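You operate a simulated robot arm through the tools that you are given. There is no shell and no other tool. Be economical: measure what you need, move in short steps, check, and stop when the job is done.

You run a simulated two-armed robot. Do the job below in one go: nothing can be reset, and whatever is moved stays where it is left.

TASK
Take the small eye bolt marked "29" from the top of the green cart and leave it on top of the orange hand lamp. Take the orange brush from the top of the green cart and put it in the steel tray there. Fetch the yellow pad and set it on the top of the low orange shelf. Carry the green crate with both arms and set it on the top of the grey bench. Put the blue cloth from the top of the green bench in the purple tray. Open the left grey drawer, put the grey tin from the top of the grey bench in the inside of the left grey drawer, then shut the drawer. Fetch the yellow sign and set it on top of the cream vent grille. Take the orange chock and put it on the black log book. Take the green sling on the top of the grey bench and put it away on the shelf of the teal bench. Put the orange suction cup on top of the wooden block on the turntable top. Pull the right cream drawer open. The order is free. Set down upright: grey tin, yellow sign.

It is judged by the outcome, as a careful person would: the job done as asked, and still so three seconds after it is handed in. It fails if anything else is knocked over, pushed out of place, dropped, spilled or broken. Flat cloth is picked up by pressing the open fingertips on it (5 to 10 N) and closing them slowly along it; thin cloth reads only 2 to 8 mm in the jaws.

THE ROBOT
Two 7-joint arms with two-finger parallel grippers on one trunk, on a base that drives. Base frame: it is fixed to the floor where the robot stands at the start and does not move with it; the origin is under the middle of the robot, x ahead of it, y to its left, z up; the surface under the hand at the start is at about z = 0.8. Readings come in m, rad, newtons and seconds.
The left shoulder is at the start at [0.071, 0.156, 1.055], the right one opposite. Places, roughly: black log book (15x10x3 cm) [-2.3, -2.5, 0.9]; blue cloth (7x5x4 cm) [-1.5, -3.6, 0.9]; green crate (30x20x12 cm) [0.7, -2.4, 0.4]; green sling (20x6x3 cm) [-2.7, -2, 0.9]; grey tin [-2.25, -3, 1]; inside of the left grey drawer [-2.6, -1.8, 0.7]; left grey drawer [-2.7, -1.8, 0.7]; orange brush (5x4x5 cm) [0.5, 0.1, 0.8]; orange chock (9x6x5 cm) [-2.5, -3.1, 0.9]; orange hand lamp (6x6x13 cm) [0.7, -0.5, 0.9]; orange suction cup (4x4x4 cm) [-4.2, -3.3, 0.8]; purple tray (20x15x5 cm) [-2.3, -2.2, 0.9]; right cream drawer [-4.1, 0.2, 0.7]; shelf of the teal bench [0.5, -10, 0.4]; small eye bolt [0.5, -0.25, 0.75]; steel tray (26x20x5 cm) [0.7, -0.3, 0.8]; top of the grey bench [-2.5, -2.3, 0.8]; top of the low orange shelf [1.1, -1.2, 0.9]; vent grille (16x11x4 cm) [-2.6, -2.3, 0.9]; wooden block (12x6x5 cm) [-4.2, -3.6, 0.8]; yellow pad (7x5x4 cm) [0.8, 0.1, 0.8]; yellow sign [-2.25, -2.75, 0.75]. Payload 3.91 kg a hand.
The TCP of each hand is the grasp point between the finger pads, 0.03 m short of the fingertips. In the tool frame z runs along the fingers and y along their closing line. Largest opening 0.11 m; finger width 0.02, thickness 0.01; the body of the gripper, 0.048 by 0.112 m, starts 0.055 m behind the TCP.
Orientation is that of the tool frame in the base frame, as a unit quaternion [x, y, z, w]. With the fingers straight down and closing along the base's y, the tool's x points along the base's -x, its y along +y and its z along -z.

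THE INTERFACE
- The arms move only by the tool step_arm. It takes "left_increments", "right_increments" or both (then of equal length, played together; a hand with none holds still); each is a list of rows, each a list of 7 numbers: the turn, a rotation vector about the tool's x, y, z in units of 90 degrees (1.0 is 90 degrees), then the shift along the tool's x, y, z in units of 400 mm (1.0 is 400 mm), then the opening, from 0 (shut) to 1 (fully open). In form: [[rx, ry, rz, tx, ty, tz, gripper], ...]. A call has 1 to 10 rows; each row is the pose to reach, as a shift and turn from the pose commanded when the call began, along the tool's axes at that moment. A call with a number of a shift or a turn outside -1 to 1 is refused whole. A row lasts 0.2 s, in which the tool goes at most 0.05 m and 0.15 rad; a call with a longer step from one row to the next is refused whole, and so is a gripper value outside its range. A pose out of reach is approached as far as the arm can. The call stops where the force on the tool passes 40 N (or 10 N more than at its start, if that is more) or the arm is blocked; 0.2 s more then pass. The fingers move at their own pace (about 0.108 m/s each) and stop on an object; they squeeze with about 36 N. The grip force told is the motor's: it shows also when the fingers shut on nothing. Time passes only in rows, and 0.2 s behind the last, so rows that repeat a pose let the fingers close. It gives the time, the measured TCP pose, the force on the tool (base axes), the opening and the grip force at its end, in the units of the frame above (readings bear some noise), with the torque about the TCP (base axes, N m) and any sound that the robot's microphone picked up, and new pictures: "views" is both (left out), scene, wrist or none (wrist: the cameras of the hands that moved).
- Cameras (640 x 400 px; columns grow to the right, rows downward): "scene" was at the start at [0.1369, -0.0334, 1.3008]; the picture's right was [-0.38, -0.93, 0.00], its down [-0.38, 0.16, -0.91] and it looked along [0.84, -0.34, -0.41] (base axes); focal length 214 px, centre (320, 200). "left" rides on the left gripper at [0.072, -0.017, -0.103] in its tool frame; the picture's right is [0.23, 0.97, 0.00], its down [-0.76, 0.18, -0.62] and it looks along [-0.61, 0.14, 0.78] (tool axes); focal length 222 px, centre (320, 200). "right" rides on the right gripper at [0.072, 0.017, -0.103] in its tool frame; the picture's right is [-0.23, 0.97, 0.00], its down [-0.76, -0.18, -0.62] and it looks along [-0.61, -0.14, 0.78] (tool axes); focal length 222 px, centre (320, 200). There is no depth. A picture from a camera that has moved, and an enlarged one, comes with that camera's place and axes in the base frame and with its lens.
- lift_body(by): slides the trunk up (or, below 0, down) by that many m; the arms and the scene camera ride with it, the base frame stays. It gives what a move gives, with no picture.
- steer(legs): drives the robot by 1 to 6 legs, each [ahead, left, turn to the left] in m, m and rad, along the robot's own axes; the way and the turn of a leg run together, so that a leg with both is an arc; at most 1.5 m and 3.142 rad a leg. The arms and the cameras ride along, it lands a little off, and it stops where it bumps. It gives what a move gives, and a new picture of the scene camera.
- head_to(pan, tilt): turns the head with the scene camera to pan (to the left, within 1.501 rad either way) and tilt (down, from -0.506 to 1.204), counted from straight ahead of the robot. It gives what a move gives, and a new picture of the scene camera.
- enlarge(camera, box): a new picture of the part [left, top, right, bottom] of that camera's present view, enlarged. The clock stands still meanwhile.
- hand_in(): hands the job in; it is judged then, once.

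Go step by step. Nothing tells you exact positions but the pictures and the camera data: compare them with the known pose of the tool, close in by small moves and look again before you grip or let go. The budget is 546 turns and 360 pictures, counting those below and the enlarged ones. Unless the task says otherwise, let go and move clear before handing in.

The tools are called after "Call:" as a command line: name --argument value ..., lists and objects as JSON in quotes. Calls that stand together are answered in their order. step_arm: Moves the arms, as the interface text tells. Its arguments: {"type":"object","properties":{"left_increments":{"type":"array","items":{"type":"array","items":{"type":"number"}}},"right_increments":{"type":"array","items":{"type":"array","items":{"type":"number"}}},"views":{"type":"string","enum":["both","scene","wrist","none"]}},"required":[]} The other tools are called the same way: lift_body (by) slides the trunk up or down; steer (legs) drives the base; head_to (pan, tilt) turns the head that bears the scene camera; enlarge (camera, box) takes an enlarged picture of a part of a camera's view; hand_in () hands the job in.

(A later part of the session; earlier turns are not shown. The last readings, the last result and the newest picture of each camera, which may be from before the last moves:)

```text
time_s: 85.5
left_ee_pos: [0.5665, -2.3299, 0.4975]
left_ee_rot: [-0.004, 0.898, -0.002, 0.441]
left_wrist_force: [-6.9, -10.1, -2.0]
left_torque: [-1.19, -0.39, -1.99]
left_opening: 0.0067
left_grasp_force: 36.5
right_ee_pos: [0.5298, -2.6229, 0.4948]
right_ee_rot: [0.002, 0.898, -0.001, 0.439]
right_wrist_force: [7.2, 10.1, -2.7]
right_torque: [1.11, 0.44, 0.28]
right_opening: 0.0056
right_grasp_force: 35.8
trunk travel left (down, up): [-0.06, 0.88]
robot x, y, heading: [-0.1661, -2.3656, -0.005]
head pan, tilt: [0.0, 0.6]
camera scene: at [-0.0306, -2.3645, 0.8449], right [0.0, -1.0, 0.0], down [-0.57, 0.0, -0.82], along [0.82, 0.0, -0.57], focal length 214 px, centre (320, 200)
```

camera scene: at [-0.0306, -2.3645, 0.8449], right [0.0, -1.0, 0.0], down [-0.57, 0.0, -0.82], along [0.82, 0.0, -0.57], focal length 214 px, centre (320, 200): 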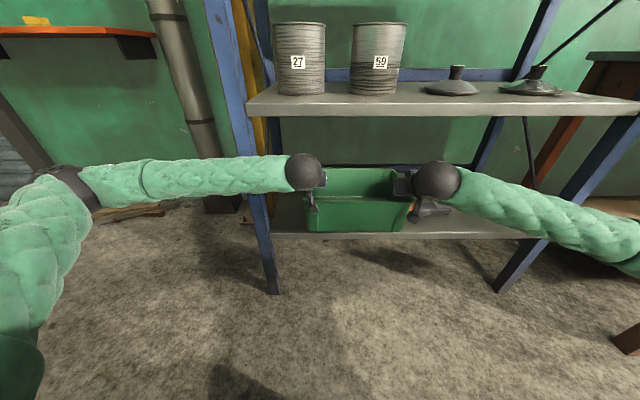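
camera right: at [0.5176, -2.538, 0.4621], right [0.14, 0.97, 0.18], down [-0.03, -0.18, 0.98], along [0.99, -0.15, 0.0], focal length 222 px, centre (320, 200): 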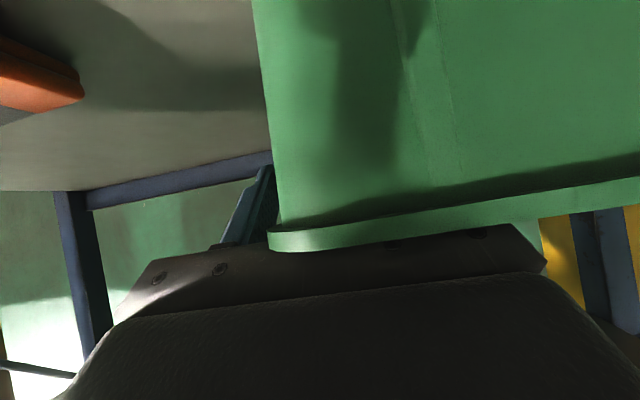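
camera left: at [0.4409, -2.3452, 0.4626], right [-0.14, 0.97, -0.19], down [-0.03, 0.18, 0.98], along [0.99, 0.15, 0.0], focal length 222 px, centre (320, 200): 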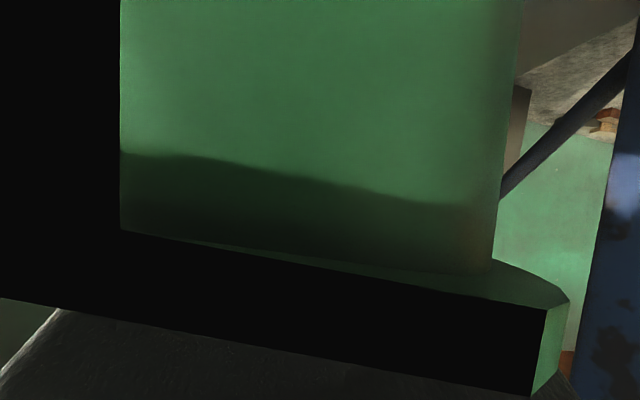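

Crate is lifted cleanly (about 0.5 kg). Backing out and raising it, then looking around.

Call:
steer --legs '[[-0.5, 0, 0]]'

Call:
lift_body --by 0.4

Call:
lift_body --by 0.15

Call:
head_to --pan -1.5 --tilt 0.45

Call:
head_to --pan 1.5 --tilt 0.45

```text
time_s: 88.4
left_ee_pos: [0.076, -2.3248, 0.4982]
left_ee_rot: [-0.006, 0.898, 0.0, 0.441]
left_wrist_force: [-5.6, -2.4, -1.7]
left_torque: [-1.13, 0.0, -1.99]
left_opening: 0.0066
left_grasp_force: 35.9
right_ee_pos: [0.0385, -2.6182, 0.4959]
right_ee_rot: [0.0, 0.898, 0.0, 0.44]
right_wrist_force: [6.0, 1.8, -2.5]
right_torque: [1.08, -0.04, 0.23]
right_opening: 0.0055
right_grasp_force: 36.0
trunk travel left (down, up): [-0.06, 0.88]
robot x, y, heading: [-0.659, -2.3631, -0.003]
head pan, tilt: [0.0, 0.6]
camera scene: at [-0.5213, -2.3629, 0.8449], right [0.0, -1.0, 0.0], down [-0.57, 0.0, -0.82], along [0.82, 0.0, -0.57], focal length 214 px, centre (320, 200)
```

scene: 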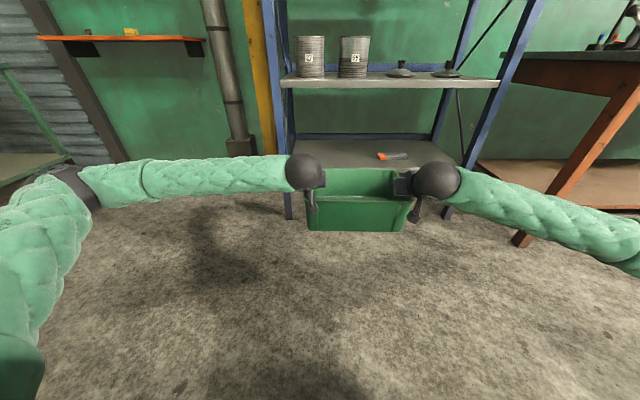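

```text
time_s: 92.2
left_ee_pos: [0.0761, -2.3257, 0.8973]
left_ee_rot: [-0.007, 0.898, 0.0, 0.441]
left_wrist_force: [-5.7, 1.7, -2.4]
left_torque: [-1.16, -0.07, -2.03]
left_opening: 0.0067
left_grasp_force: 35.9
right_ee_pos: [0.0395, -2.6186, 0.8947]
right_ee_rot: [0.0, 0.898, 0.001, 0.439]
right_wrist_force: [4.8, -1.9, -2.2]
right_torque: [1.06, 0.08, 0.24]
right_opening: 0.0053
right_grasp_force: 36.7
trunk travel left (down, up): [-0.46, 0.48]
robot x, y, heading: [-0.6617, -2.3612, -0.001]
head pan, tilt: [0.0, 0.6]
```

```text
time_s: 93.9
left_ee_pos: [0.0764, -2.3248, 1.0466]
left_ee_rot: [-0.007, 0.897, 0.001, 0.441]
left_wrist_force: [-6.0, 1.7, -1.6]
left_torque: [-1.17, 0.03, -2.03]
left_opening: 0.0066
left_grasp_force: 36.4
right_ee_pos: [0.0404, -2.6192, 1.0449]
right_ee_rot: [0.0, 0.898, 0.0, 0.439]
right_wrist_force: [5.5, -1.8, -3.4]
right_torque: [1.08, 0.0, 0.29]
right_opening: 0.0055
right_grasp_force: 35.8
trunk travel left (down, up): [-0.61, 0.33]
robot x, y, heading: [-0.6614, -2.3651, 0.003]
head pan, tilt: [0.0, 0.6]
```

```text
time_s: 95.5
left_ee_pos: [0.076, -2.3254, 1.0472]
left_ee_rot: [-0.007, 0.897, 0.0, 0.442]
left_wrist_force: [-6.6, 1.5, -1.8]
left_torque: [-1.17, -0.03, -2.04]
left_opening: 0.0066
left_grasp_force: 35.5
right_ee_pos: [0.0392, -2.6189, 1.0446]
right_ee_rot: [0.0, 0.898, 0.001, 0.44]
right_wrist_force: [5.8, -1.6, -3.2]
right_torque: [1.09, 0.03, 0.25]
right_opening: 0.0055
right_grasp_force: 35.5
trunk travel left (down, up): [-0.61, 0.33]
robot x, y, heading: [-0.6593, -2.3659, -0.009]
head pan, tilt: [-1.499, 0.45]
camera scene: at [-0.6026, -2.4548, 1.4085], right [-1.0, -0.07, 0.0], down [-0.03, 0.43, -0.9], along [0.07, -0.9, -0.44], focal length 214 px, centre (320, 200)
```

scene: 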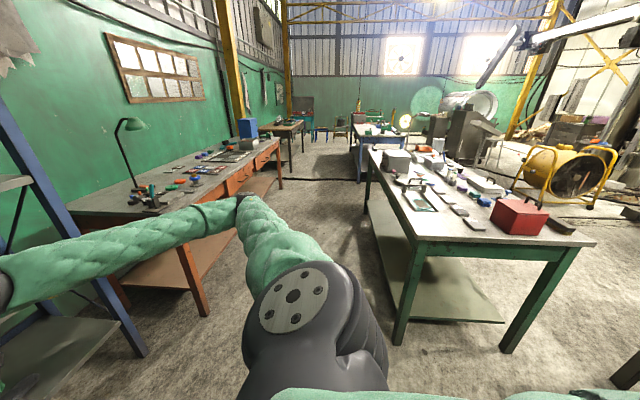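

```text
time_s: 98.1
left_ee_pos: [0.0775, -2.3258, 1.0484]
left_ee_rot: [-0.007, 0.898, 0.0, 0.44]
left_wrist_force: [-5.2, 1.9, -1.8]
left_torque: [-1.17, -0.02, -2.06]
left_opening: 0.0067
left_grasp_force: 35.7
right_ee_pos: [0.0396, -2.6194, 1.0448]
right_ee_rot: [0.0, 0.898, 0.001, 0.44]
right_wrist_force: [4.8, -1.9, -2.6]
right_torque: [1.1, 0.04, 0.28]
right_opening: 0.0053
right_grasp_force: 36.2
trunk travel left (down, up): [-0.61, 0.33]
robot x, y, heading: [-0.6611, -2.3613, 0.005]
head pan, tilt: [1.499, 0.45]
camera scene: at [-0.6027, -2.2714, 1.4085], right [1.0, -0.07, 0.0], down [-0.03, -0.43, -0.9], along [0.06, 0.9, -0.44], focal length 214 px, centre (320, 200)
```

scene: 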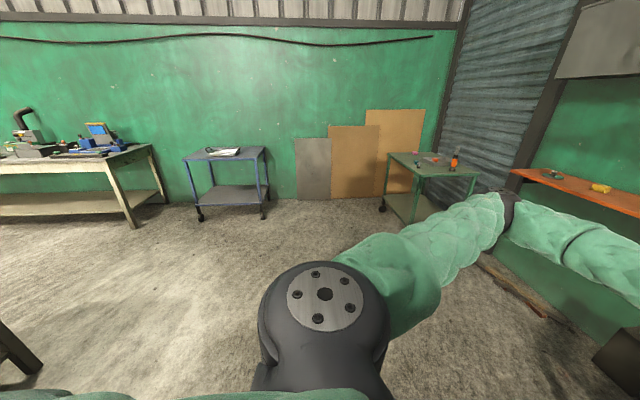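

Left side is clear, so I'll turn left 180° with the crate to face the grey bench.

Call:
steer --legs '[[0, 0, 1.57], [0, 0, 1.57]]'

Call:
head_to --pan 0 --tilt 0.35

```text
time_s: 106.2
left_ee_pos: [-1.3994, -2.4075, 1.0474]
left_ee_rot: [0.897, 0.009, -0.441, 0.001]
left_wrist_force: [5.9, -2.4, -1.8]
left_torque: [1.16, 0.0, -2.02]
left_opening: 0.0065
left_grasp_force: 35.8
right_ee_pos: [-1.3643, -2.1145, 1.0452]
right_ee_rot: [0.898, 0.004, -0.44, 0.002]
right_wrist_force: [-5.0, 2.4, -2.1]
right_torque: [-1.06, -0.04, 0.32]
right_opening: 0.0054
right_grasp_force: 36.0
trunk travel left (down, up): [-0.61, 0.33]
robot x, y, heading: [-0.6611, -2.3641, -3.135]
head pan, tilt: [1.499, 0.45]
camera scene: at [-0.7175, -2.4551, 1.4085], right [-1.0, 0.07, 0.0], down [0.03, 0.43, -0.9], along [-0.06, -0.9, -0.44], focal length 214 px, centre (320, 200)
```

scene: 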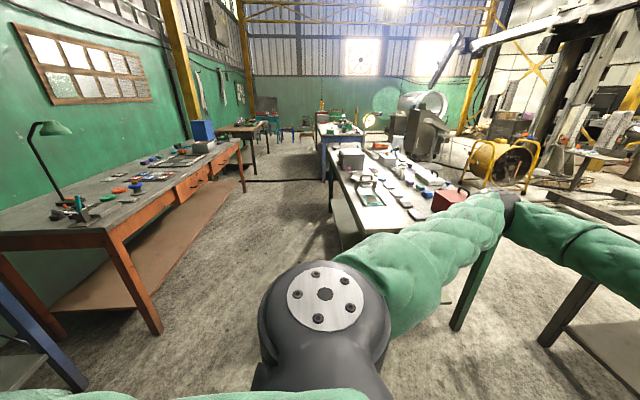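

```text
time_s: 107.8
left_ee_pos: [-1.3995, -2.407, 1.047]
left_ee_rot: [0.898, 0.009, -0.44, 0.001]
left_wrist_force: [5.3, -2.9, -1.6]
left_torque: [1.16, -0.32, -2.03]
left_opening: 0.0066
left_grasp_force: 35.7
right_ee_pos: [-1.3641, -2.1138, 1.0441]
right_ee_rot: [0.898, 0.003, -0.44, 0.001]
right_wrist_force: [-5.0, 3.1, -2.8]
right_torque: [-1.14, 0.29, 0.34]
right_opening: 0.0057
right_grasp_force: 35.7
trunk travel left (down, up): [-0.61, 0.33]
robot x, y, heading: [-0.6592, -2.364, -3.138]
head pan, tilt: [0.0, 0.351]
camera scene: at [-0.8046, -2.3637, 1.4176], right [-0.01, 1.0, 0.0], down [0.34, 0.0, -0.94], along [-0.94, -0.01, -0.34], focal length 214 px, centre (320, 200)
```

scene: 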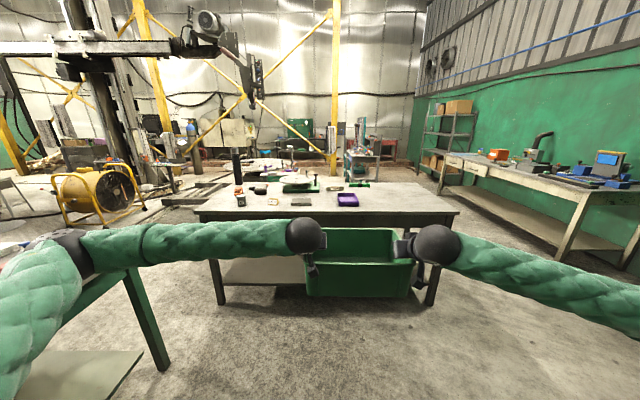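

Here's the grey bench. Let me enlarge the bench top to find free room for the crate.

Call:
enlarge --camera "scene" --box '[190, 145, 470, 240]'

```text
2.29 times, centred on (330, 192) of scene
camera zoom: at [-0.8046, -2.3637, 1.4176], right [-0.01, 1.0, 0.0], down [0.34, 0.0, -0.94], along [-0.94, -0.01, -0.34], focal length 490 px, centre (297, 217)
```

zoom: 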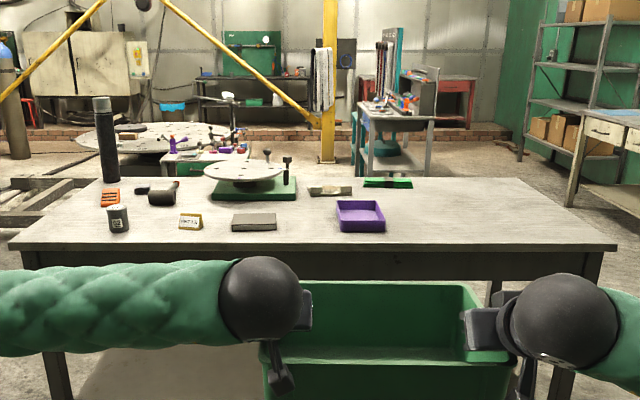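

The bench's right part (y −1.4…−2.0) is free. I'll carry the crate over to around (−2.42, −1.62).

Call:
steer --legs '[[0, -0.64, 0], [0.85, 0, 0]]'

```text
time_s: 115.4
left_ee_pos: [-2.2439, -1.7535, 1.0463]
left_ee_rot: [0.898, 0.0, -0.44, -0.003]
left_wrist_force: [4.4, -3.1, -2.4]
left_torque: [1.11, -0.01, -2.0]
left_opening: 0.0067
left_grasp_force: 36.2
right_ee_pos: [-2.2048, -1.4599, 1.0443]
right_ee_rot: [0.898, -0.005, -0.439, -0.002]
right_wrist_force: [-5.1, 2.7, -2.7]
right_torque: [-1.12, 0.01, 0.35]
right_opening: 0.0055
right_grasp_force: 36.4
trunk travel left (down, up): [-0.61, 0.33]
robot x, y, heading: [-1.5061, -1.7223, 3.131]
head pan, tilt: [0.0, 0.351]
camera scene: at [-1.6491, -1.7204, 1.4176], right [0.01, 1.0, 0.0], down [0.34, 0.0, -0.94], along [-0.94, 0.01, -0.34], focal length 214 px, centre (320, 200)
```

scene: 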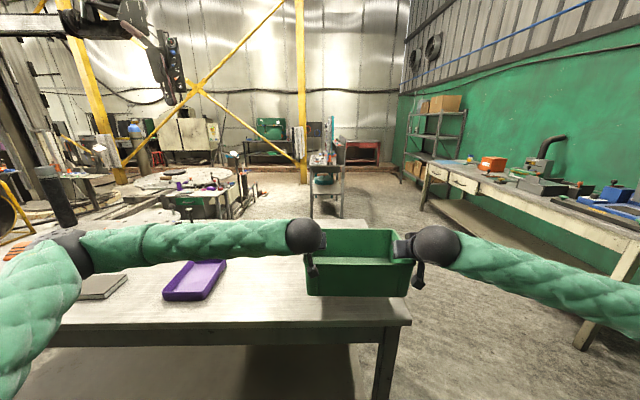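

Call:
steer --legs '[[0.16, 0.12, 0.0]]'

Call:
lift_body --by -0.1

Call:
head_to --pan 0 --tilt 0.7

```text
time_s: 117.0
left_ee_pos: [-2.4085, -1.8728, 1.0464]
left_ee_rot: [0.898, 0.002, -0.44, -0.003]
left_wrist_force: [4.5, -3.5, -2.3]
left_torque: [1.19, -0.3, -2.05]
left_opening: 0.0066
left_grasp_force: 36.2
right_ee_pos: [-2.3689, -1.5807, 1.0449]
right_ee_rot: [0.898, -0.006, -0.439, -0.004]
right_wrist_force: [-4.9, 2.7, -1.9]
right_torque: [-1.11, 0.3, 0.33]
right_opening: 0.0054
right_grasp_force: 36.7
trunk travel left (down, up): [-0.61, 0.33]
robot x, y, heading: [-1.6693, -1.8442, 3.127]
head pan, tilt: [0.0, 0.351]
camera scene: at [-1.8129, -1.8397, 1.4175], right [0.01, 1.0, 0.0], down [0.35, 0.0, -0.94], along [-0.94, 0.01, -0.35], focal length 214 px, centre (320, 200)
```

scene: 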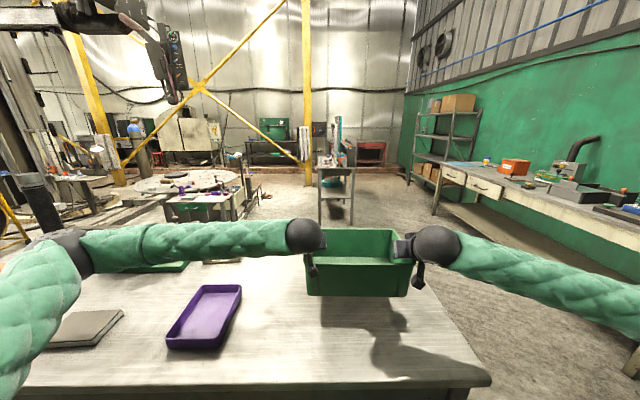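

```text
time_s: 118.2
left_ee_pos: [-2.4072, -1.8719, 0.9582]
left_ee_rot: [0.895, 0.0, -0.445, -0.006]
left_wrist_force: [5.4, -6.1, 8.1]
left_torque: [1.17, -0.42, -2.01]
left_opening: 0.0064
left_grasp_force: 36.7
right_ee_pos: [-2.3672, -1.5795, 0.9555]
right_ee_rot: [0.896, -0.006, -0.445, -0.001]
right_wrist_force: [2.4, 3.4, 12.9]
right_torque: [-1.28, -2.85, 0.75]
right_opening: 0.0055
right_grasp_force: 36.0
trunk travel left (down, up): [-0.513, 0.427]
robot x, y, heading: [-1.6687, -1.8436, 3.125]
head pan, tilt: [0.0, 0.351]
stopped: the force on the tool passed its limit at 48 N (the readings are from after the stop); the commanded pose is now the measured one
```

```text
time_s: 119.1
left_ee_pos: [-2.4067, -1.8713, 0.9569]
left_ee_rot: [0.895, 0.001, -0.446, -0.005]
left_wrist_force: [5.3, -3.8, 11.9]
left_torque: [1.17, -0.39, -2.04]
left_opening: 0.0064
left_grasp_force: 35.6
right_ee_pos: [-2.367, -1.5785, 0.9553]
right_ee_rot: [0.895, -0.006, -0.445, -0.002]
right_wrist_force: [-6.4, 2.8, 16.8]
right_torque: [-1.2, -2.63, 0.49]
right_opening: 0.0054
right_grasp_force: 36.3
trunk travel left (down, up): [-0.513, 0.427]
robot x, y, heading: [-1.6695, -1.8422, 3.128]
head pan, tilt: [0.0, 0.7]
camera scene: at [-1.8018, -1.8395, 1.2902], right [0.01, 1.0, 0.0], down [0.64, -0.01, -0.77], along [-0.77, 0.01, -0.64], focal length 214 px, centre (320, 200)
```

scene: 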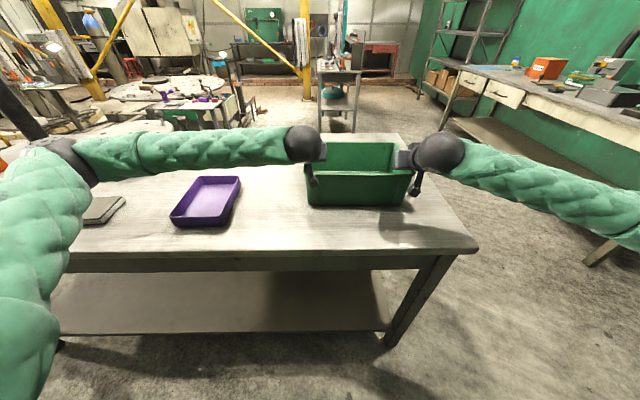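

Crate is down on the bench. Relax a little, open both hands and rise with the trunk.

Call:
lift_body --by 0.003

Call:
step_arm --left_increments '[[0, 0, 0, 0, 0, 0, 0.2], [0, 0, 0, 0, 0, 0, 0.5], [0, 0, 0, 0, 0, 0, 0.5], [0, 0, 0, 0, 0, 0, 0.5]]' --right_increments '[[0, 0, 0, 0, 0, 0, 0.2], [0, 0, 0, 0, 0, 0, 0.5], [0, 0, 0, 0, 0, 0, 0.5], [0, 0, 0, 0, 0, 0, 0.5]]' --views "none"

Call:
lift_body --by 0.15

Call:
head_to --pan 0.2 --tilt 0.6

```text
time_s: 119.6
left_ee_pos: [-2.4072, -1.871, 0.9557]
left_ee_rot: [0.896, 0.001, -0.444, -0.004]
left_wrist_force: [4.6, -3.3, -2.4]
left_torque: [1.11, 0.28, -2.04]
left_opening: 0.0063
left_grasp_force: 36.1
right_ee_pos: [-2.3679, -1.5781, 0.9557]
right_ee_rot: [0.896, -0.006, -0.444, -0.002]
right_wrist_force: [-4.8, 3.7, -1.4]
right_torque: [-1.21, -0.53, 0.44]
right_opening: 0.0052
right_grasp_force: 35.8
trunk travel left (down, up): [-0.516, 0.424]
robot x, y, heading: [-1.6707, -1.8411, 3.129]
head pan, tilt: [0.0, 0.7]
```

```text
time_s: 120.6
left_ee_pos: [-2.4069, -1.8719, 0.9579]
left_ee_rot: [0.896, 0.001, -0.445, -0.005]
left_wrist_force: [-0.7, 0.1, -0.1]
left_torque: [0.01, 0.01, 0.01]
left_opening: 0.0551
left_grasp_force: 0.0
right_ee_pos: [-2.3683, -1.5788, 0.9562]
right_ee_rot: [0.896, -0.006, -0.444, -0.001]
right_wrist_force: [0.1, -0.3, -0.4]
right_torque: [-0.01, 0.03, -0.02]
right_opening: 0.0552
right_grasp_force: 0.1
trunk travel left (down, up): [-0.516, 0.424]
robot x, y, heading: [-1.6652, -1.848, 3.127]
head pan, tilt: [0.0, 0.7]
```

```text
time_s: 122.3
left_ee_pos: [-2.4098, -1.8695, 1.1089]
left_ee_rot: [0.895, 0.001, -0.445, -0.005]
left_wrist_force: [-0.4, 0.2, 0.3]
left_torque: [0.06, 0.01, 0.0]
left_opening: 0.0549
left_grasp_force: 0.1
right_ee_pos: [-2.3688, -1.5791, 1.1067]
right_ee_rot: [0.896, -0.007, -0.444, -0.002]
right_wrist_force: [0.1, 0.2, -1.3]
right_torque: [-0.02, -0.01, -0.01]
right_opening: 0.055
right_grasp_force: 0.1
trunk travel left (down, up): [-0.666, 0.274]
robot x, y, heading: [-1.6686, -1.8409, 3.127]
head pan, tilt: [0.0, 0.7]
```

```text
time_s: 123.1
left_ee_pos: [-2.4089, -1.8726, 1.1091]
left_ee_rot: [0.896, 0.001, -0.445, -0.005]
left_wrist_force: [-0.2, 0.2, -0.2]
left_torque: [0.02, 0.0, -0.02]
left_opening: 0.055
left_grasp_force: 0.1
right_ee_pos: [-2.3674, -1.5785, 1.1057]
right_ee_rot: [0.896, -0.006, -0.445, -0.002]
right_wrist_force: [0.3, 0.3, 0.0]
right_torque: [0.01, 0.0, -0.01]
right_opening: 0.0554
right_grasp_force: 0.1
trunk travel left (down, up): [-0.666, 0.274]
robot x, y, heading: [-1.6682, -1.8423, 3.131]
head pan, tilt: [0.201, 0.6]
camera scene: at [-1.8053, -1.8565, 1.4514], right [-0.19, 0.98, 0.0], down [0.56, 0.11, -0.82], along [-0.81, -0.15, -0.57], focal length 214 px, centre (320, 200)
```

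scene: 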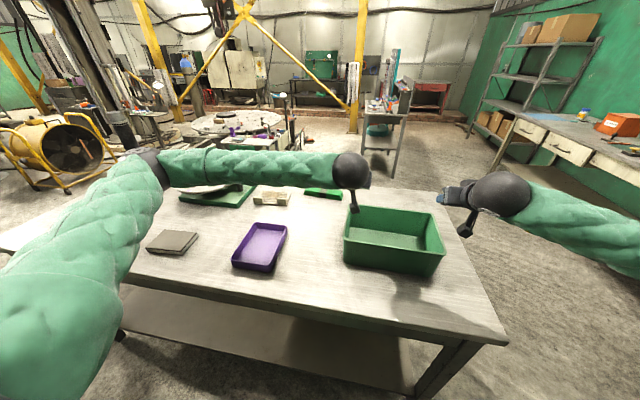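

Crate task done. I'll turn both hands back to pointing down and move along the bench to the sign, log book, chock and tin.

Call:
step_arm --left_increments '[[0, 0.09, 0, 0, 0, 0, 0.6], [0, 0.18, 0, 0, 0, 0, 0.6], [0, 0.27, 0, 0, 0, 0, 0.6], [0, 0.36, 0, 0, 0, 0, 0.6], [0, 0.45, 0, 0, 0, 0, 0.6], [0, 0.54, 0, 0, 0, 0, 0.6], [0, 0.587, 0, 0, 0, 0, 0.6]]' --right_increments '[[0, 0.09, 0, 0, 0, 0, 0.6], [0, 0.18, 0, 0, 0, 0, 0.6], [0, 0.27, 0, 0, 0, 0, 0.6], [0, 0.36, 0, 0, 0, 0, 0.6], [0, 0.45, 0, 0, 0, 0, 0.6], [0, 0.54, 0, 0, 0, 0, 0.6], [0, 0.586, 0, 0, 0, 0, 0.6]]' --views "none"

Call:
steer --legs '[[0, 0.72, 0.013]]'

Call:
head_to --pan 0.0 --tilt 0.65

```text
time_s: 124.7
left_ee_pos: [-2.4074, -1.8722, 1.1079]
left_ee_rot: [1.0, -0.001, 0.002, -0.006]
left_wrist_force: [0.2, 0.3, 0.1]
left_torque: [-0.01, 0.03, 0.0]
left_opening: 0.0661
left_grasp_force: 0.0
right_ee_pos: [-2.3676, -1.5781, 1.1068]
right_ee_rot: [1.0, -0.008, 0.001, 0.001]
right_wrist_force: [0.8, -0.3, 0.6]
right_torque: [0.01, 0.02, 0.0]
right_opening: 0.0662
right_grasp_force: 0.0
trunk travel left (down, up): [-0.666, 0.274]
robot x, y, heading: [-1.6647, -1.8394, 3.137]
head pan, tilt: [0.201, 0.6]
```

```text
time_s: 128.5
left_ee_pos: [-2.4125, -2.5848, 1.1093]
left_ee_rot: [1.0, 0.004, 0.001, -0.005]
left_wrist_force: [0.3, -0.5, -0.6]
left_torque: [0.01, 0.04, -0.01]
left_opening: 0.066
left_grasp_force: 0.1
right_ee_pos: [-2.3761, -2.291, 1.107]
right_ee_rot: [1.0, -0.001, 0.0, 0.001]
right_wrist_force: [0.9, -0.2, 0.5]
right_torque: [0.04, 0.03, 0.01]
right_opening: 0.0661
right_grasp_force: 0.0
trunk travel left (down, up): [-0.666, 0.274]
robot x, y, heading: [-1.6687, -2.5453, 3.138]
head pan, tilt: [0.201, 0.6]
camera scene: at [-1.8103, -2.5634, 1.4514], right [-0.2, 0.98, 0.0], down [0.55, 0.11, -0.82], along [-0.81, -0.16, -0.57], focal length 214 px, centre (320, 200)
```

scene: 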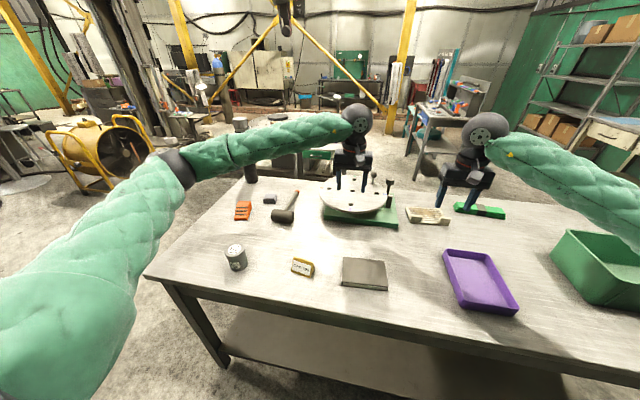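

```text
time_s: 129.2
left_ee_pos: [-2.4121, -2.5839, 1.1098]
left_ee_rot: [1.0, 0.003, 0.001, -0.005]
left_wrist_force: [0.2, 0.3, 0.0]
left_torque: [0.0, 0.05, -0.01]
left_opening: 0.0661
left_grasp_force: 0.0
right_ee_pos: [-2.3755, -2.2899, 1.1065]
right_ee_rot: [1.0, -0.002, 0.0, 0.001]
right_wrist_force: [0.0, -0.7, 0.0]
right_torque: [-0.02, -0.01, 0.0]
right_opening: 0.0659
right_grasp_force: 0.1
trunk travel left (down, up): [-0.666, 0.274]
robot x, y, heading: [-1.6726, -2.5453, 3.14]
head pan, tilt: [0.0, 0.649]
camera scene: at [-1.8104, -2.5452, 1.4471], right [0.0, 1.0, 0.0], down [0.6, 0.0, -0.8], along [-0.8, 0.0, -0.6], focal length 214 px, centre (320, 200)
```

scene: 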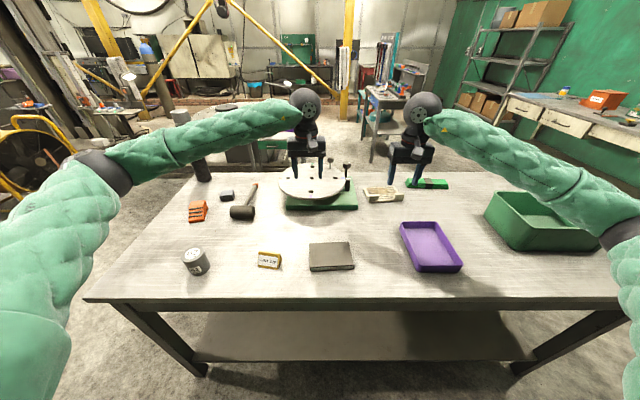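

Call:
enlarge --camera "scene" --box '[170, 150, 410, 300]'

```text
2.67 times, centred on (290, 225) of scene
camera zoom: at [-1.8104, -2.5452, 1.4471], right [0.0, 1.0, 0.0], down [0.6, 0.0, -0.8], along [-0.8, 0.0, -0.6], focal length 572 px, centre (400, 133)
```

zoom: 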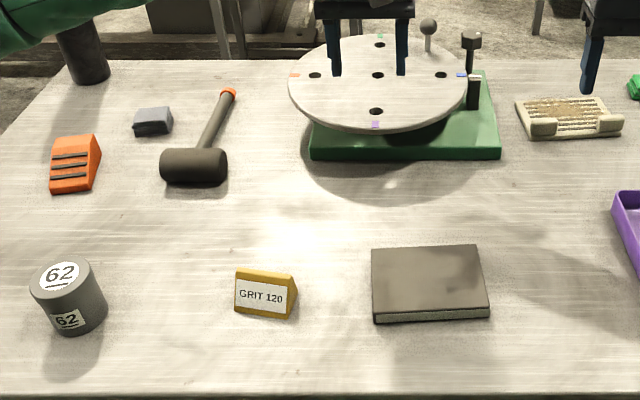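

Found: sign (GRIT 120) near (−2.257, −2.711) yawed ~11°, standing ~5 cm tall. Left hand goes above it.

Call:
step_arm --left_increments '[[0, 0, 0.04, 0.06, 0.05, 0.05, 0.95], [0, 0, 0.08, 0.13, 0.11, 0.1, 0.95], [0, 0, 0.125, 0.2, 0.17, 0.15, 0.95], [0, 0, 0.125, 0.27, 0.23, 0.2, 0.95], [0, 0, 0.125, 0.33, 0.28, 0.26, 0.95], [0, 0, 0.125, 0.3875, 0.3175, 0.3, 0.95]]' --views "wrist"

```text
time_s: 130.7
left_ee_pos: [-2.255, -2.7116, 0.9909]
left_ee_rot: [0.996, -0.094, 0.0, -0.005]
left_wrist_force: [0.5, -0.1, 0.1]
left_torque: [0.02, 0.01, 0.0]
left_opening: 0.1047
left_grasp_force: 0.1
right_ee_pos: [-2.3746, -2.2907, 1.1072]
right_ee_rot: [1.0, -0.002, 0.0, 0.001]
right_wrist_force: [1.3, -1.3, 0.4]
right_torque: [0.04, 0.0, 0.0]
right_opening: 0.066
right_grasp_force: 0.2
trunk travel left (down, up): [-0.666, 0.274]
robot x, y, heading: [-1.6728, -2.5472, 3.141]
head pan, tilt: [0.0, 0.649]
camera left: at [-2.1808, -2.7083, 1.0934], right [0.04, -1.0, -0.01], down [-0.78, -0.04, 0.62], along [-0.62, -0.02, -0.78], focal length 222 px, centre (320, 200)
```

left: 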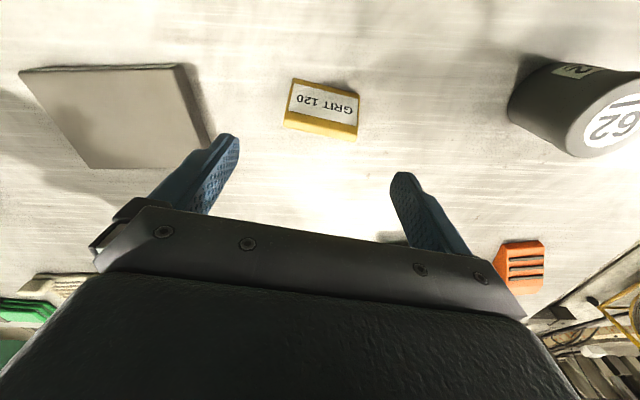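

Call:
step_arm --left_increments '[[0, 0, 0, 0, 0, 0.1, 0.95], [0, 0, 0, 0, 0, 0.2, 0.95], [0, 0, 0, 0, 0, 0.25, 0.95], [0, 0, 0, 0, 0, 0.27, 0.95]]' --views "wrist"

```text
time_s: 131.7
left_ee_pos: [-2.2555, -2.7094, 0.8825]
left_ee_rot: [0.995, -0.095, 0.0, -0.005]
left_wrist_force: [-0.4, 0.0, 0.0]
left_torque: [-0.01, 0.0, 0.02]
left_opening: 0.1046
left_grasp_force: 0.1
right_ee_pos: [-2.3757, -2.2897, 1.1076]
right_ee_rot: [1.0, -0.002, 0.0, 0.001]
right_wrist_force: [-0.1, -0.3, 0.0]
right_torque: [-0.04, 0.0, 0.0]
right_opening: 0.0662
right_grasp_force: 0.1
trunk travel left (down, up): [-0.666, 0.274]
robot x, y, heading: [-1.6765, -2.549, 3.145]
head pan, tilt: [0.0, 0.649]
camera left: at [-2.1817, -2.7071, 0.984], right [0.04, -1.0, -0.01], down [-0.78, -0.04, 0.62], along [-0.62, -0.02, -0.78], focal length 222 px, centre (320, 200)
```

left: 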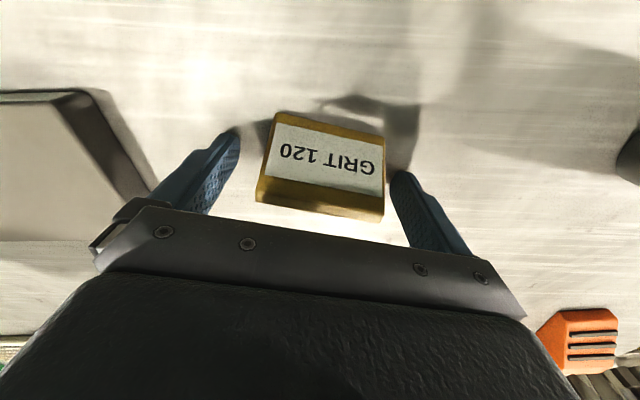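

Call:
step_arm --left_increments '[[0, 0, 0, 0.012, 0, 0, 0.95], [0, 0, 0, 0.012, 0, 0, 0], [0, 0, 0, 0.012, 0, 0, 0], [0, 0, 0, 0.012, 0, 0, 0], [0, 0, 0, 0.012, 0, -0.08, 0], [0, 0, 0, 0.012, 0, -0.18, 0], [0, 0, 0, 0.012, 0, -0.28, 0], [0, 0, 0, 0.012, 0, -0.38, 0]]' --views "wrist"

```text
time_s: 133.4
left_ee_pos: [-2.2535, -2.7124, 1.0328]
left_ee_rot: [0.996, -0.093, 0.0, -0.004]
left_wrist_force: [-0.7, 1.0, -0.6]
left_torque: [0.0, 0.01, 0.0]
left_opening: 0.0692
left_grasp_force: 35.5
right_ee_pos: [-2.3745, -2.2903, 1.1064]
right_ee_rot: [1.0, -0.001, 0.0, 0.001]
right_wrist_force: [-0.8, 0.1, 0.0]
right_torque: [0.03, 0.01, 0.01]
right_opening: 0.0659
right_grasp_force: 0.0
trunk travel left (down, up): [-0.666, 0.274]
robot x, y, heading: [-1.6705, -2.548, 3.144]
head pan, tilt: [0.0, 0.649]
camera left: at [-2.1791, -2.7094, 1.1354], right [0.04, -1.0, -0.01], down [-0.78, -0.04, 0.62], along [-0.62, -0.02, -0.78], focal length 222 px, centre (320, 200)
```

left: 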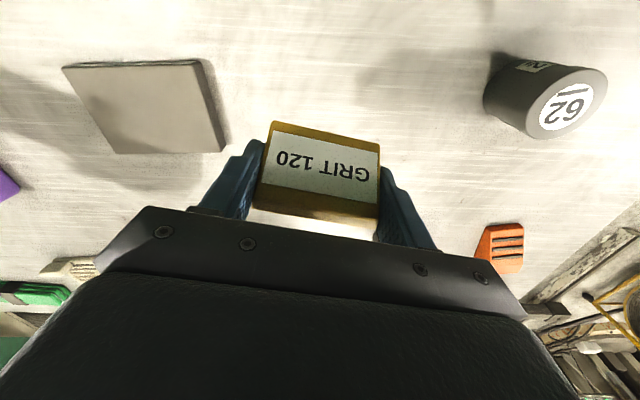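

Sign held. Driving right a bit so the left hand can reach the vent grille.

Call:
steer --legs '[[0.05, -0.5, 0.0]]'

Call:
enlarge --camera "scene" --box '[220, 150, 400, 262]'

```text
time_s: 136.4
left_ee_pos: [-2.3026, -2.2073, 1.0322]
left_ee_rot: [0.996, -0.091, 0.0, -0.004]
left_wrist_force: [1.1, 0.5, -0.9]
left_torque: [-0.02, 0.03, -0.01]
left_opening: 0.0693
left_grasp_force: 35.8
right_ee_pos: [-2.4272, -1.7852, 1.1071]
right_ee_rot: [1.0, 0.001, 0.0, 0.001]
right_wrist_force: [0.0, 0.3, -0.7]
right_torque: [-0.02, -0.01, 0.0]
right_opening: 0.0662
right_grasp_force: 0.0
trunk travel left (down, up): [-0.666, 0.274]
robot x, y, heading: [-1.7219, -2.0379, -3.138]
head pan, tilt: [0.0, 0.649]
camera scene: at [-1.861, -2.0374, 1.4471], right [0.0, 1.0, 0.0], down [0.61, 0.0, -0.8], along [-0.8, 0.0, -0.61], focal length 214 px, centre (320, 200)
```

scene: 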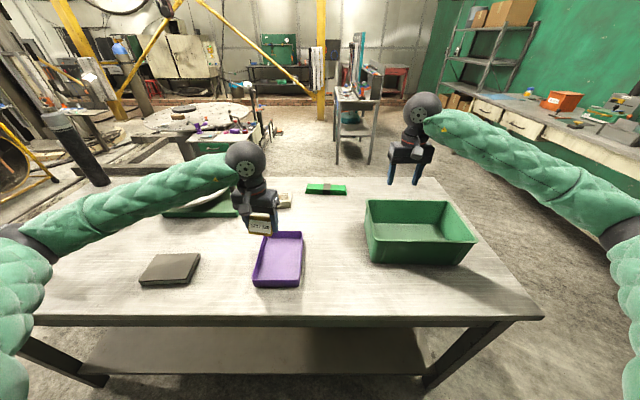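

```text
3.56 times, centred on (310, 206) of scene
camera zoom: at [-1.861, -2.0374, 1.4471], right [0.0, 1.0, 0.0], down [0.61, 0.0, -0.8], along [-0.8, 0.0, -0.61], focal length 763 px, centre (356, 179)
```

zoom: 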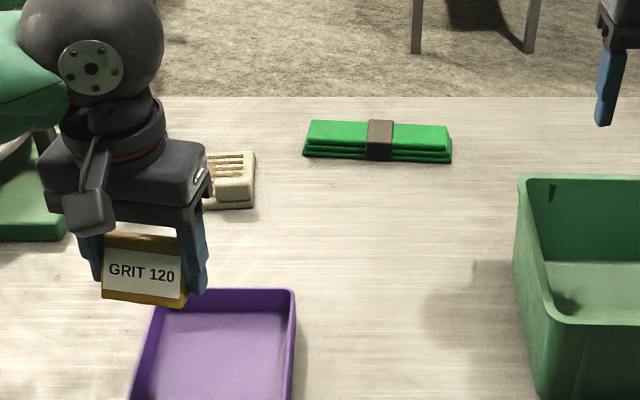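

Call:
step_arm --left_increments '[[0, 0, -0.07, -0.1, 0.039, -0.02, 0], [0, 0, -0.14, -0.21, 0.078, -0.04, 0], [0, 0, -0.196, -0.32, 0.117, -0.05, 0], [0, 0, -0.196, -0.43, 0.156, -0.05, 0], [0, 0, -0.196, -0.54, 0.195, -0.05, 0], [0, 0, -0.196, -0.65, 0.235, -0.05, 0], [0, 0, -0.196, -0.7425, 0.273, -0.05, 0]]' --views "wrist"

```text
time_s: 138.0
left_ee_pos: [-2.6148, -2.2612, 1.0495]
left_ee_rot: [0.998, 0.063, 0.001, -0.005]
left_wrist_force: [0.0, -0.4, 0.5]
left_torque: [-0.02, -0.04, -0.01]
left_opening: 0.0694
left_grasp_force: 35.9
right_ee_pos: [-2.4281, -1.7877, 1.1059]
right_ee_rot: [1.0, 0.001, -0.001, 0.0]
right_wrist_force: [-0.6, -0.2, -0.8]
right_torque: [0.02, 0.03, 0.03]
right_opening: 0.066
right_grasp_force: 0.1
trunk travel left (down, up): [-0.666, 0.274]
robot x, y, heading: [-1.7279, -2.0382, -3.14]
head pan, tilt: [0.0, 0.649]
camera left: at [-2.5457, -2.2357, 1.1524], right [0.35, -0.94, -0.01], down [-0.73, -0.28, 0.62], along [-0.58, -0.21, -0.78], focal length 222 px, centre (320, 200)
```

left: 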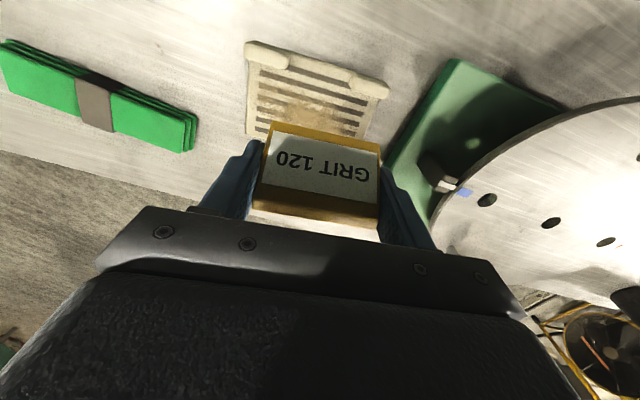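

Call:
enlarge --camera "left" --box '[230, 30, 400, 136]'

```text
3.76 times, centred on (315, 83) of left
camera zoom: at [-2.5457, -2.2357, 1.1524], right [0.35, -0.94, -0.01], down [-0.73, -0.28, 0.62], along [-0.58, -0.21, -0.78], focal length 836 px, centre (339, 640)
```

zoom: 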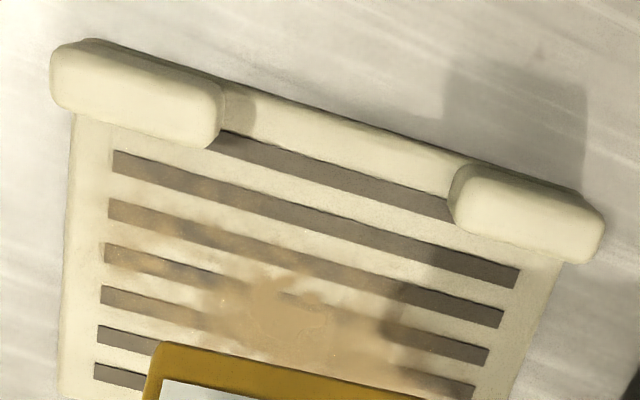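

Call:
step_arm --left_increments '[[0, 0, -0.03, -0.0745, -0.0095, 0.0, 0], [0, 0, -0.03, -0.0745, -0.0095, 0.1, 0], [0, 0, -0.03, -0.0745, -0.0095, 0.2, 0], [0, 0, -0.03, -0.0745, -0.0095, 0.26, 0], [0, 0, -0.03, -0.0745, -0.0095, 0.28, 0]]' --views "both"

```text
time_s: 139.2
left_ee_pos: [-2.645, -2.2611, 0.9386]
left_ee_rot: [0.996, 0.086, 0.0, -0.004]
left_wrist_force: [-0.6, -0.6, -0.5]
left_torque: [0.03, 0.02, 0.03]
left_opening: 0.0691
left_grasp_force: 35.6
right_ee_pos: [-2.4268, -1.7879, 1.1071]
right_ee_rot: [1.0, 0.002, 0.001, 0.001]
right_wrist_force: [1.1, 0.0, 0.6]
right_torque: [0.02, -0.01, 0.01]
right_opening: 0.0661
right_grasp_force: 0.1
trunk travel left (down, up): [-0.666, 0.274]
robot x, y, heading: [-1.7258, -2.0407, -3.141]
head pan, tilt: [0.0, 0.649]
camera scene: at [-1.861, -2.0382, 1.4471], right [0.0, 1.0, 0.0], down [0.61, 0.0, -0.8], along [-0.8, 0.0, -0.61], focal length 214 px, centre (320, 200)
camera left: at [-2.5772, -2.2323, 1.0424], right [0.39, -0.92, -0.01], down [-0.72, -0.31, 0.62], along [-0.57, -0.24, -0.78], focal length 222 px, centre (320, 200)
```

scene: 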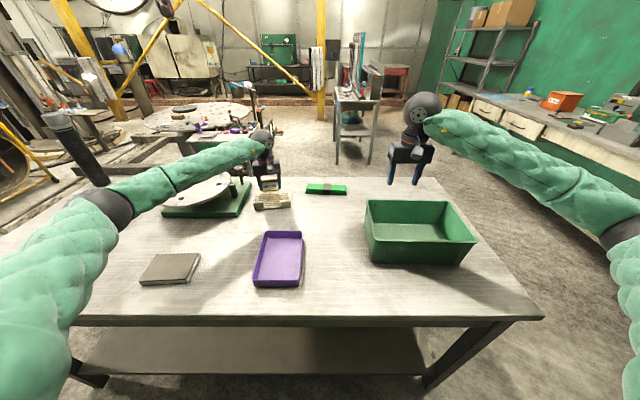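
left: 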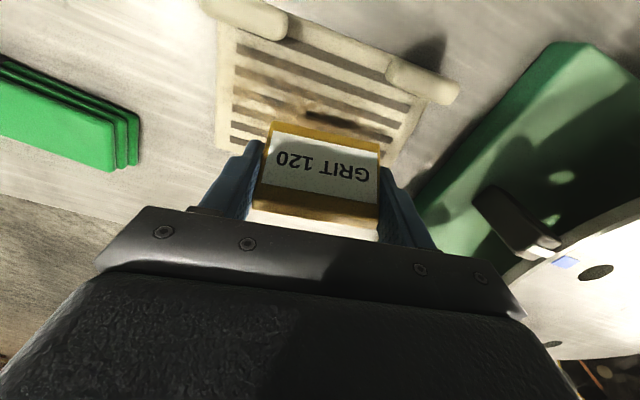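

Call:
enlarge --camera "scene" --box '[235, 150, 315, 215]'

```text
6.15 times, centred on (275, 182) of scene
camera zoom: at [-1.861, -2.0382, 1.4471], right [0.0, 1.0, 0.0], down [0.61, 0.0, -0.8], along [-0.8, 0.0, -0.61], focal length 1320 px, centre (597, 308)
```

zoom: 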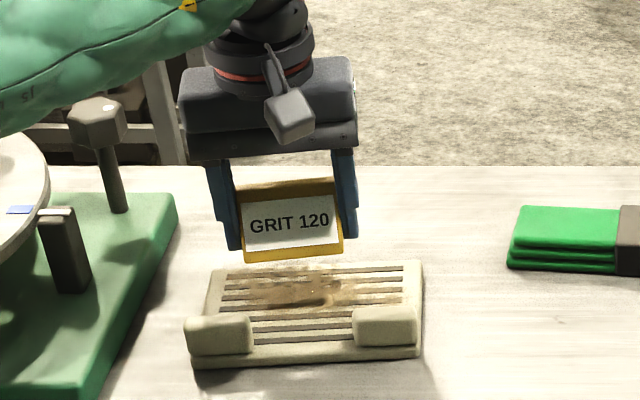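

Call:
step_arm --left_increments '[[0, 0, 0, 0, -0.03, 0.03, 0], [0, 0, 0, 0, -0.03, 0.05, 0], [0, 0, 0, 0, -0.03, 0.065, 0], [0, 0, 0, 0, -0.03, 0.075, 0]]' --views "none"

```text
time_s: 140.2
left_ee_pos: [-2.6466, -2.2477, 0.9081]
left_ee_rot: [0.996, 0.086, 0.001, -0.004]
left_wrist_force: [0.8, 0.7, -2.1]
left_torque: [-0.01, 0.01, -0.03]
left_opening: 0.0691
left_grasp_force: 35.9
right_ee_pos: [-2.4272, -1.787, 1.106]
right_ee_rot: [1.0, 0.001, 0.0, 0.001]
right_wrist_force: [-0.2, 0.1, 0.1]
right_torque: [0.01, 0.0, -0.03]
right_opening: 0.0662
right_grasp_force: 0.0
trunk travel left (down, up): [-0.666, 0.274]
robot x, y, heading: [-1.7229, -2.038, -3.135]
head pan, tilt: [0.0, 0.649]
```

Call:
step_arm --left_increments '[[0, 0, 0, 0, 0, 0.01, 0], [0, 0, 0, 0, 0, 0.018, 0], [0, 0, 0, 0, 0, 0.018, 0]]' --views "none"

Call:
enlarge --camera "scene" --box '[235, 150, 315, 215]'

```text
time_s: 141.0
left_ee_pos: [-2.6466, -2.2474, 0.902]
left_ee_rot: [0.996, 0.086, 0.001, -0.004]
left_wrist_force: [0.1, 0.0, -0.6]
left_torque: [-0.04, 0.03, 0.01]
left_opening: 0.0692
left_grasp_force: 36.0
right_ee_pos: [-2.4268, -1.787, 1.1071]
right_ee_rot: [1.0, 0.002, 0.0, 0.001]
right_wrist_force: [0.0, -0.1, -0.5]
right_torque: [0.0, 0.0, -0.01]
right_opening: 0.0661
right_grasp_force: 0.1
trunk travel left (down, up): [-0.666, 0.274]
robot x, y, heading: [-1.7261, -2.0395, -3.141]
head pan, tilt: [0.0, 0.649]
```

```text
6.15 times, centred on (275, 182) of scene
camera zoom: at [-1.8611, -2.0381, 1.4471], right [0.0, 1.0, 0.0], down [0.61, 0.0, -0.8], along [-0.8, 0.0, -0.61], focal length 1320 px, centre (597, 308)
```

zoom: 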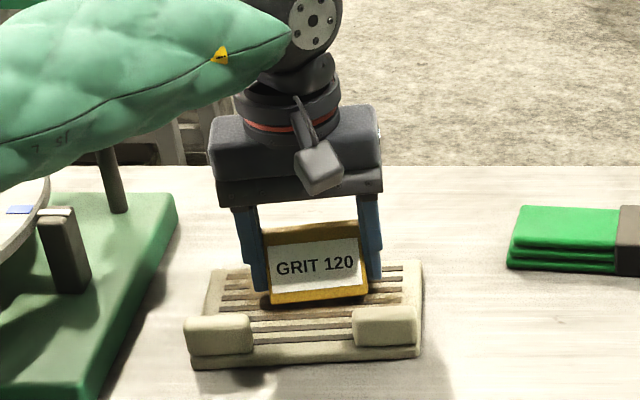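

Call:
step_arm --left_increments '[[0, 0, 0, 0, 0, 0.006, 0], [0, 0, 0, 0, 0, 0.012, 0], [0, 0, 0, 0, 0, 0.012, 0]]' --views "none"

```text
time_s: 141.8
left_ee_pos: [-2.6468, -2.2474, 0.897]
left_ee_rot: [0.996, 0.087, 0.0, -0.004]
left_wrist_force: [-0.3, -0.4, -1.2]
left_torque: [0.01, -0.02, 0.0]
left_opening: 0.0691
left_grasp_force: 36.2
right_ee_pos: [-2.4269, -1.7866, 1.1062]
right_ee_rot: [1.0, 0.001, 0.0, 0.0]
right_wrist_force: [0.2, 0.1, 0.4]
right_torque: [-0.01, 0.03, 0.0]
right_opening: 0.066
right_grasp_force: 0.1
trunk travel left (down, up): [-0.666, 0.274]
robot x, y, heading: [-1.7233, -2.0409, -3.137]
head pan, tilt: [0.0, 0.649]
```

Call:
step_arm --left_increments '[[0, 0, 0, 0, 0, 0.006, 0], [0, 0, 0, 0, 0, 0.012, 0], [0, 0, 0, 0, 0, 0.012, 0]]' --views "none"

```text
time_s: 142.6
left_ee_pos: [-2.6469, -2.2478, 0.8925]
left_ee_rot: [0.996, 0.086, 0.0, -0.004]
left_wrist_force: [0.3, -0.5, -0.1]
left_torque: [-0.03, 0.03, -0.02]
left_opening: 0.069
left_grasp_force: 36.2
right_ee_pos: [-2.4278, -1.7874, 1.1065]
right_ee_rot: [1.0, 0.001, 0.0, 0.001]
right_wrist_force: [-0.5, -0.5, 0.4]
right_torque: [0.0, 0.03, -0.02]
right_opening: 0.0662
right_grasp_force: 0.0
trunk travel left (down, up): [-0.666, 0.274]
robot x, y, heading: [-1.7245, -2.041, -3.135]
head pan, tilt: [0.0, 0.649]
```

Call:
step_arm --left_increments '[[0, 0, 0, 0, 0, 0.006, 0], [0, 0, 0, 0, 0, 0.01, 0], [0, 0, 0, 0, 0, 0.01, 0]]' --views "none"

Call:
enlarge --camera "scene" --box '[235, 150, 315, 215]'

```text
time_s: 143.4
left_ee_pos: [-2.6474, -2.2475, 0.8925]
left_ee_rot: [0.996, 0.086, -0.001, -0.005]
left_wrist_force: [-6.2, -0.9, 29.5]
left_torque: [-1.08, -0.2, -0.21]
left_opening: 0.0693
left_grasp_force: 35.7
right_ee_pos: [-2.4256, -1.7849, 1.1082]
right_ee_rot: [1.0, 0.001, 0.0, 0.001]
right_wrist_force: [-0.6, 0.6, 0.9]
right_torque: [-0.01, 0.01, -0.02]
right_opening: 0.0658
right_grasp_force: 0.0
trunk travel left (down, up): [-0.666, 0.274]
robot x, y, heading: [-1.7274, -2.0419, -3.137]
head pan, tilt: [0.0, 0.649]
```

```text
6.15 times, centred on (275, 182) of scene
camera zoom: at [-1.8586, -2.0374, 1.4477], right [0.0, 1.0, 0.0], down [0.6, 0.0, -0.8], along [-0.8, 0.0, -0.6], focal length 1320 px, centre (597, 308)
```

zoom: 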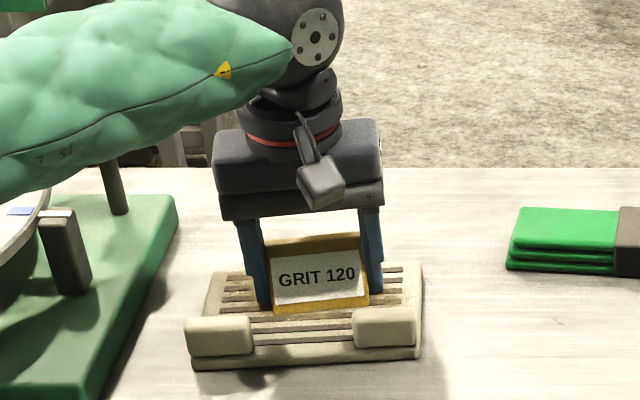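

Contact made. Release and rise.

Call:
step_arm --left_increments '[[0, 0, 0, 0, 0, -0.009, 0], [0, 0, 0, 0, 0, -0.009, 0.67], [0, 0, 0, 0, 0, -0.009, 0.8], [0, 0, 0, 0, 0, -0.009, 0.9], [0, 0, 0, 0, 0, -0.1, 0.9], [0, 0, 0, 0, 0, -0.2, 0.9], [0, 0, 0, 0, 0, -0.3, 0.9], [0, 0, 0, 0, 0, -0.4, 0.9]]' --views "wrist"

Call:
enlarge --camera "scene" --box '[235, 150, 315, 215]'

```text
time_s: 145.2
left_ee_pos: [-2.646, -2.248, 1.0496]
left_ee_rot: [0.996, 0.086, 0.001, -0.005]
left_wrist_force: [0.8, 0.9, -0.2]
left_torque: [0.06, 0.02, -0.03]
left_opening: 0.0992
left_grasp_force: 0.1
right_ee_pos: [-2.4258, -1.7867, 1.1061]
right_ee_rot: [1.0, 0.001, -0.001, 0.002]
right_wrist_force: [0.4, 0.8, 0.3]
right_torque: [-0.02, 0.0, 0.0]
right_opening: 0.066
right_grasp_force: 0.1
trunk travel left (down, up): [-0.666, 0.274]
robot x, y, heading: [-1.7234, -2.0371, -3.142]
head pan, tilt: [0.0, 0.649]
camera left: at [-2.5779, -2.2197, 1.1523], right [0.39, -0.92, -0.01], down [-0.72, -0.31, 0.62], along [-0.57, -0.24, -0.78], focal length 222 px, centre (320, 200)
```

left: 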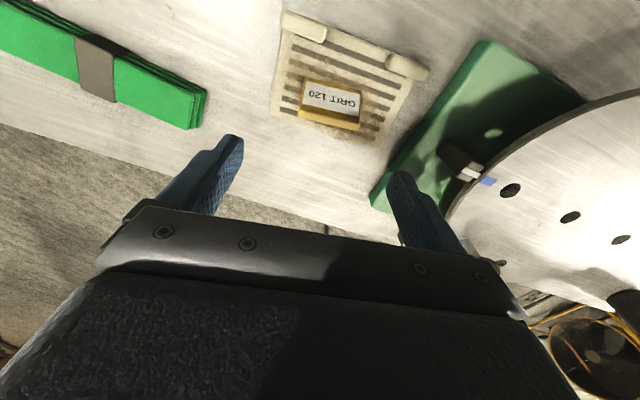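

```text
6.15 times, centred on (275, 182) of scene
camera zoom: at [-1.8597, -2.0375, 1.4472], right [0.0, 1.0, 0.0], down [0.6, 0.0, -0.8], along [-0.8, 0.0, -0.6], focal length 1320 px, centre (597, 308)
```

zoom: 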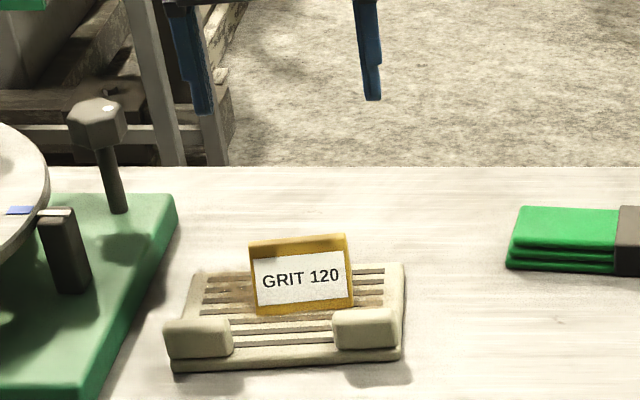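

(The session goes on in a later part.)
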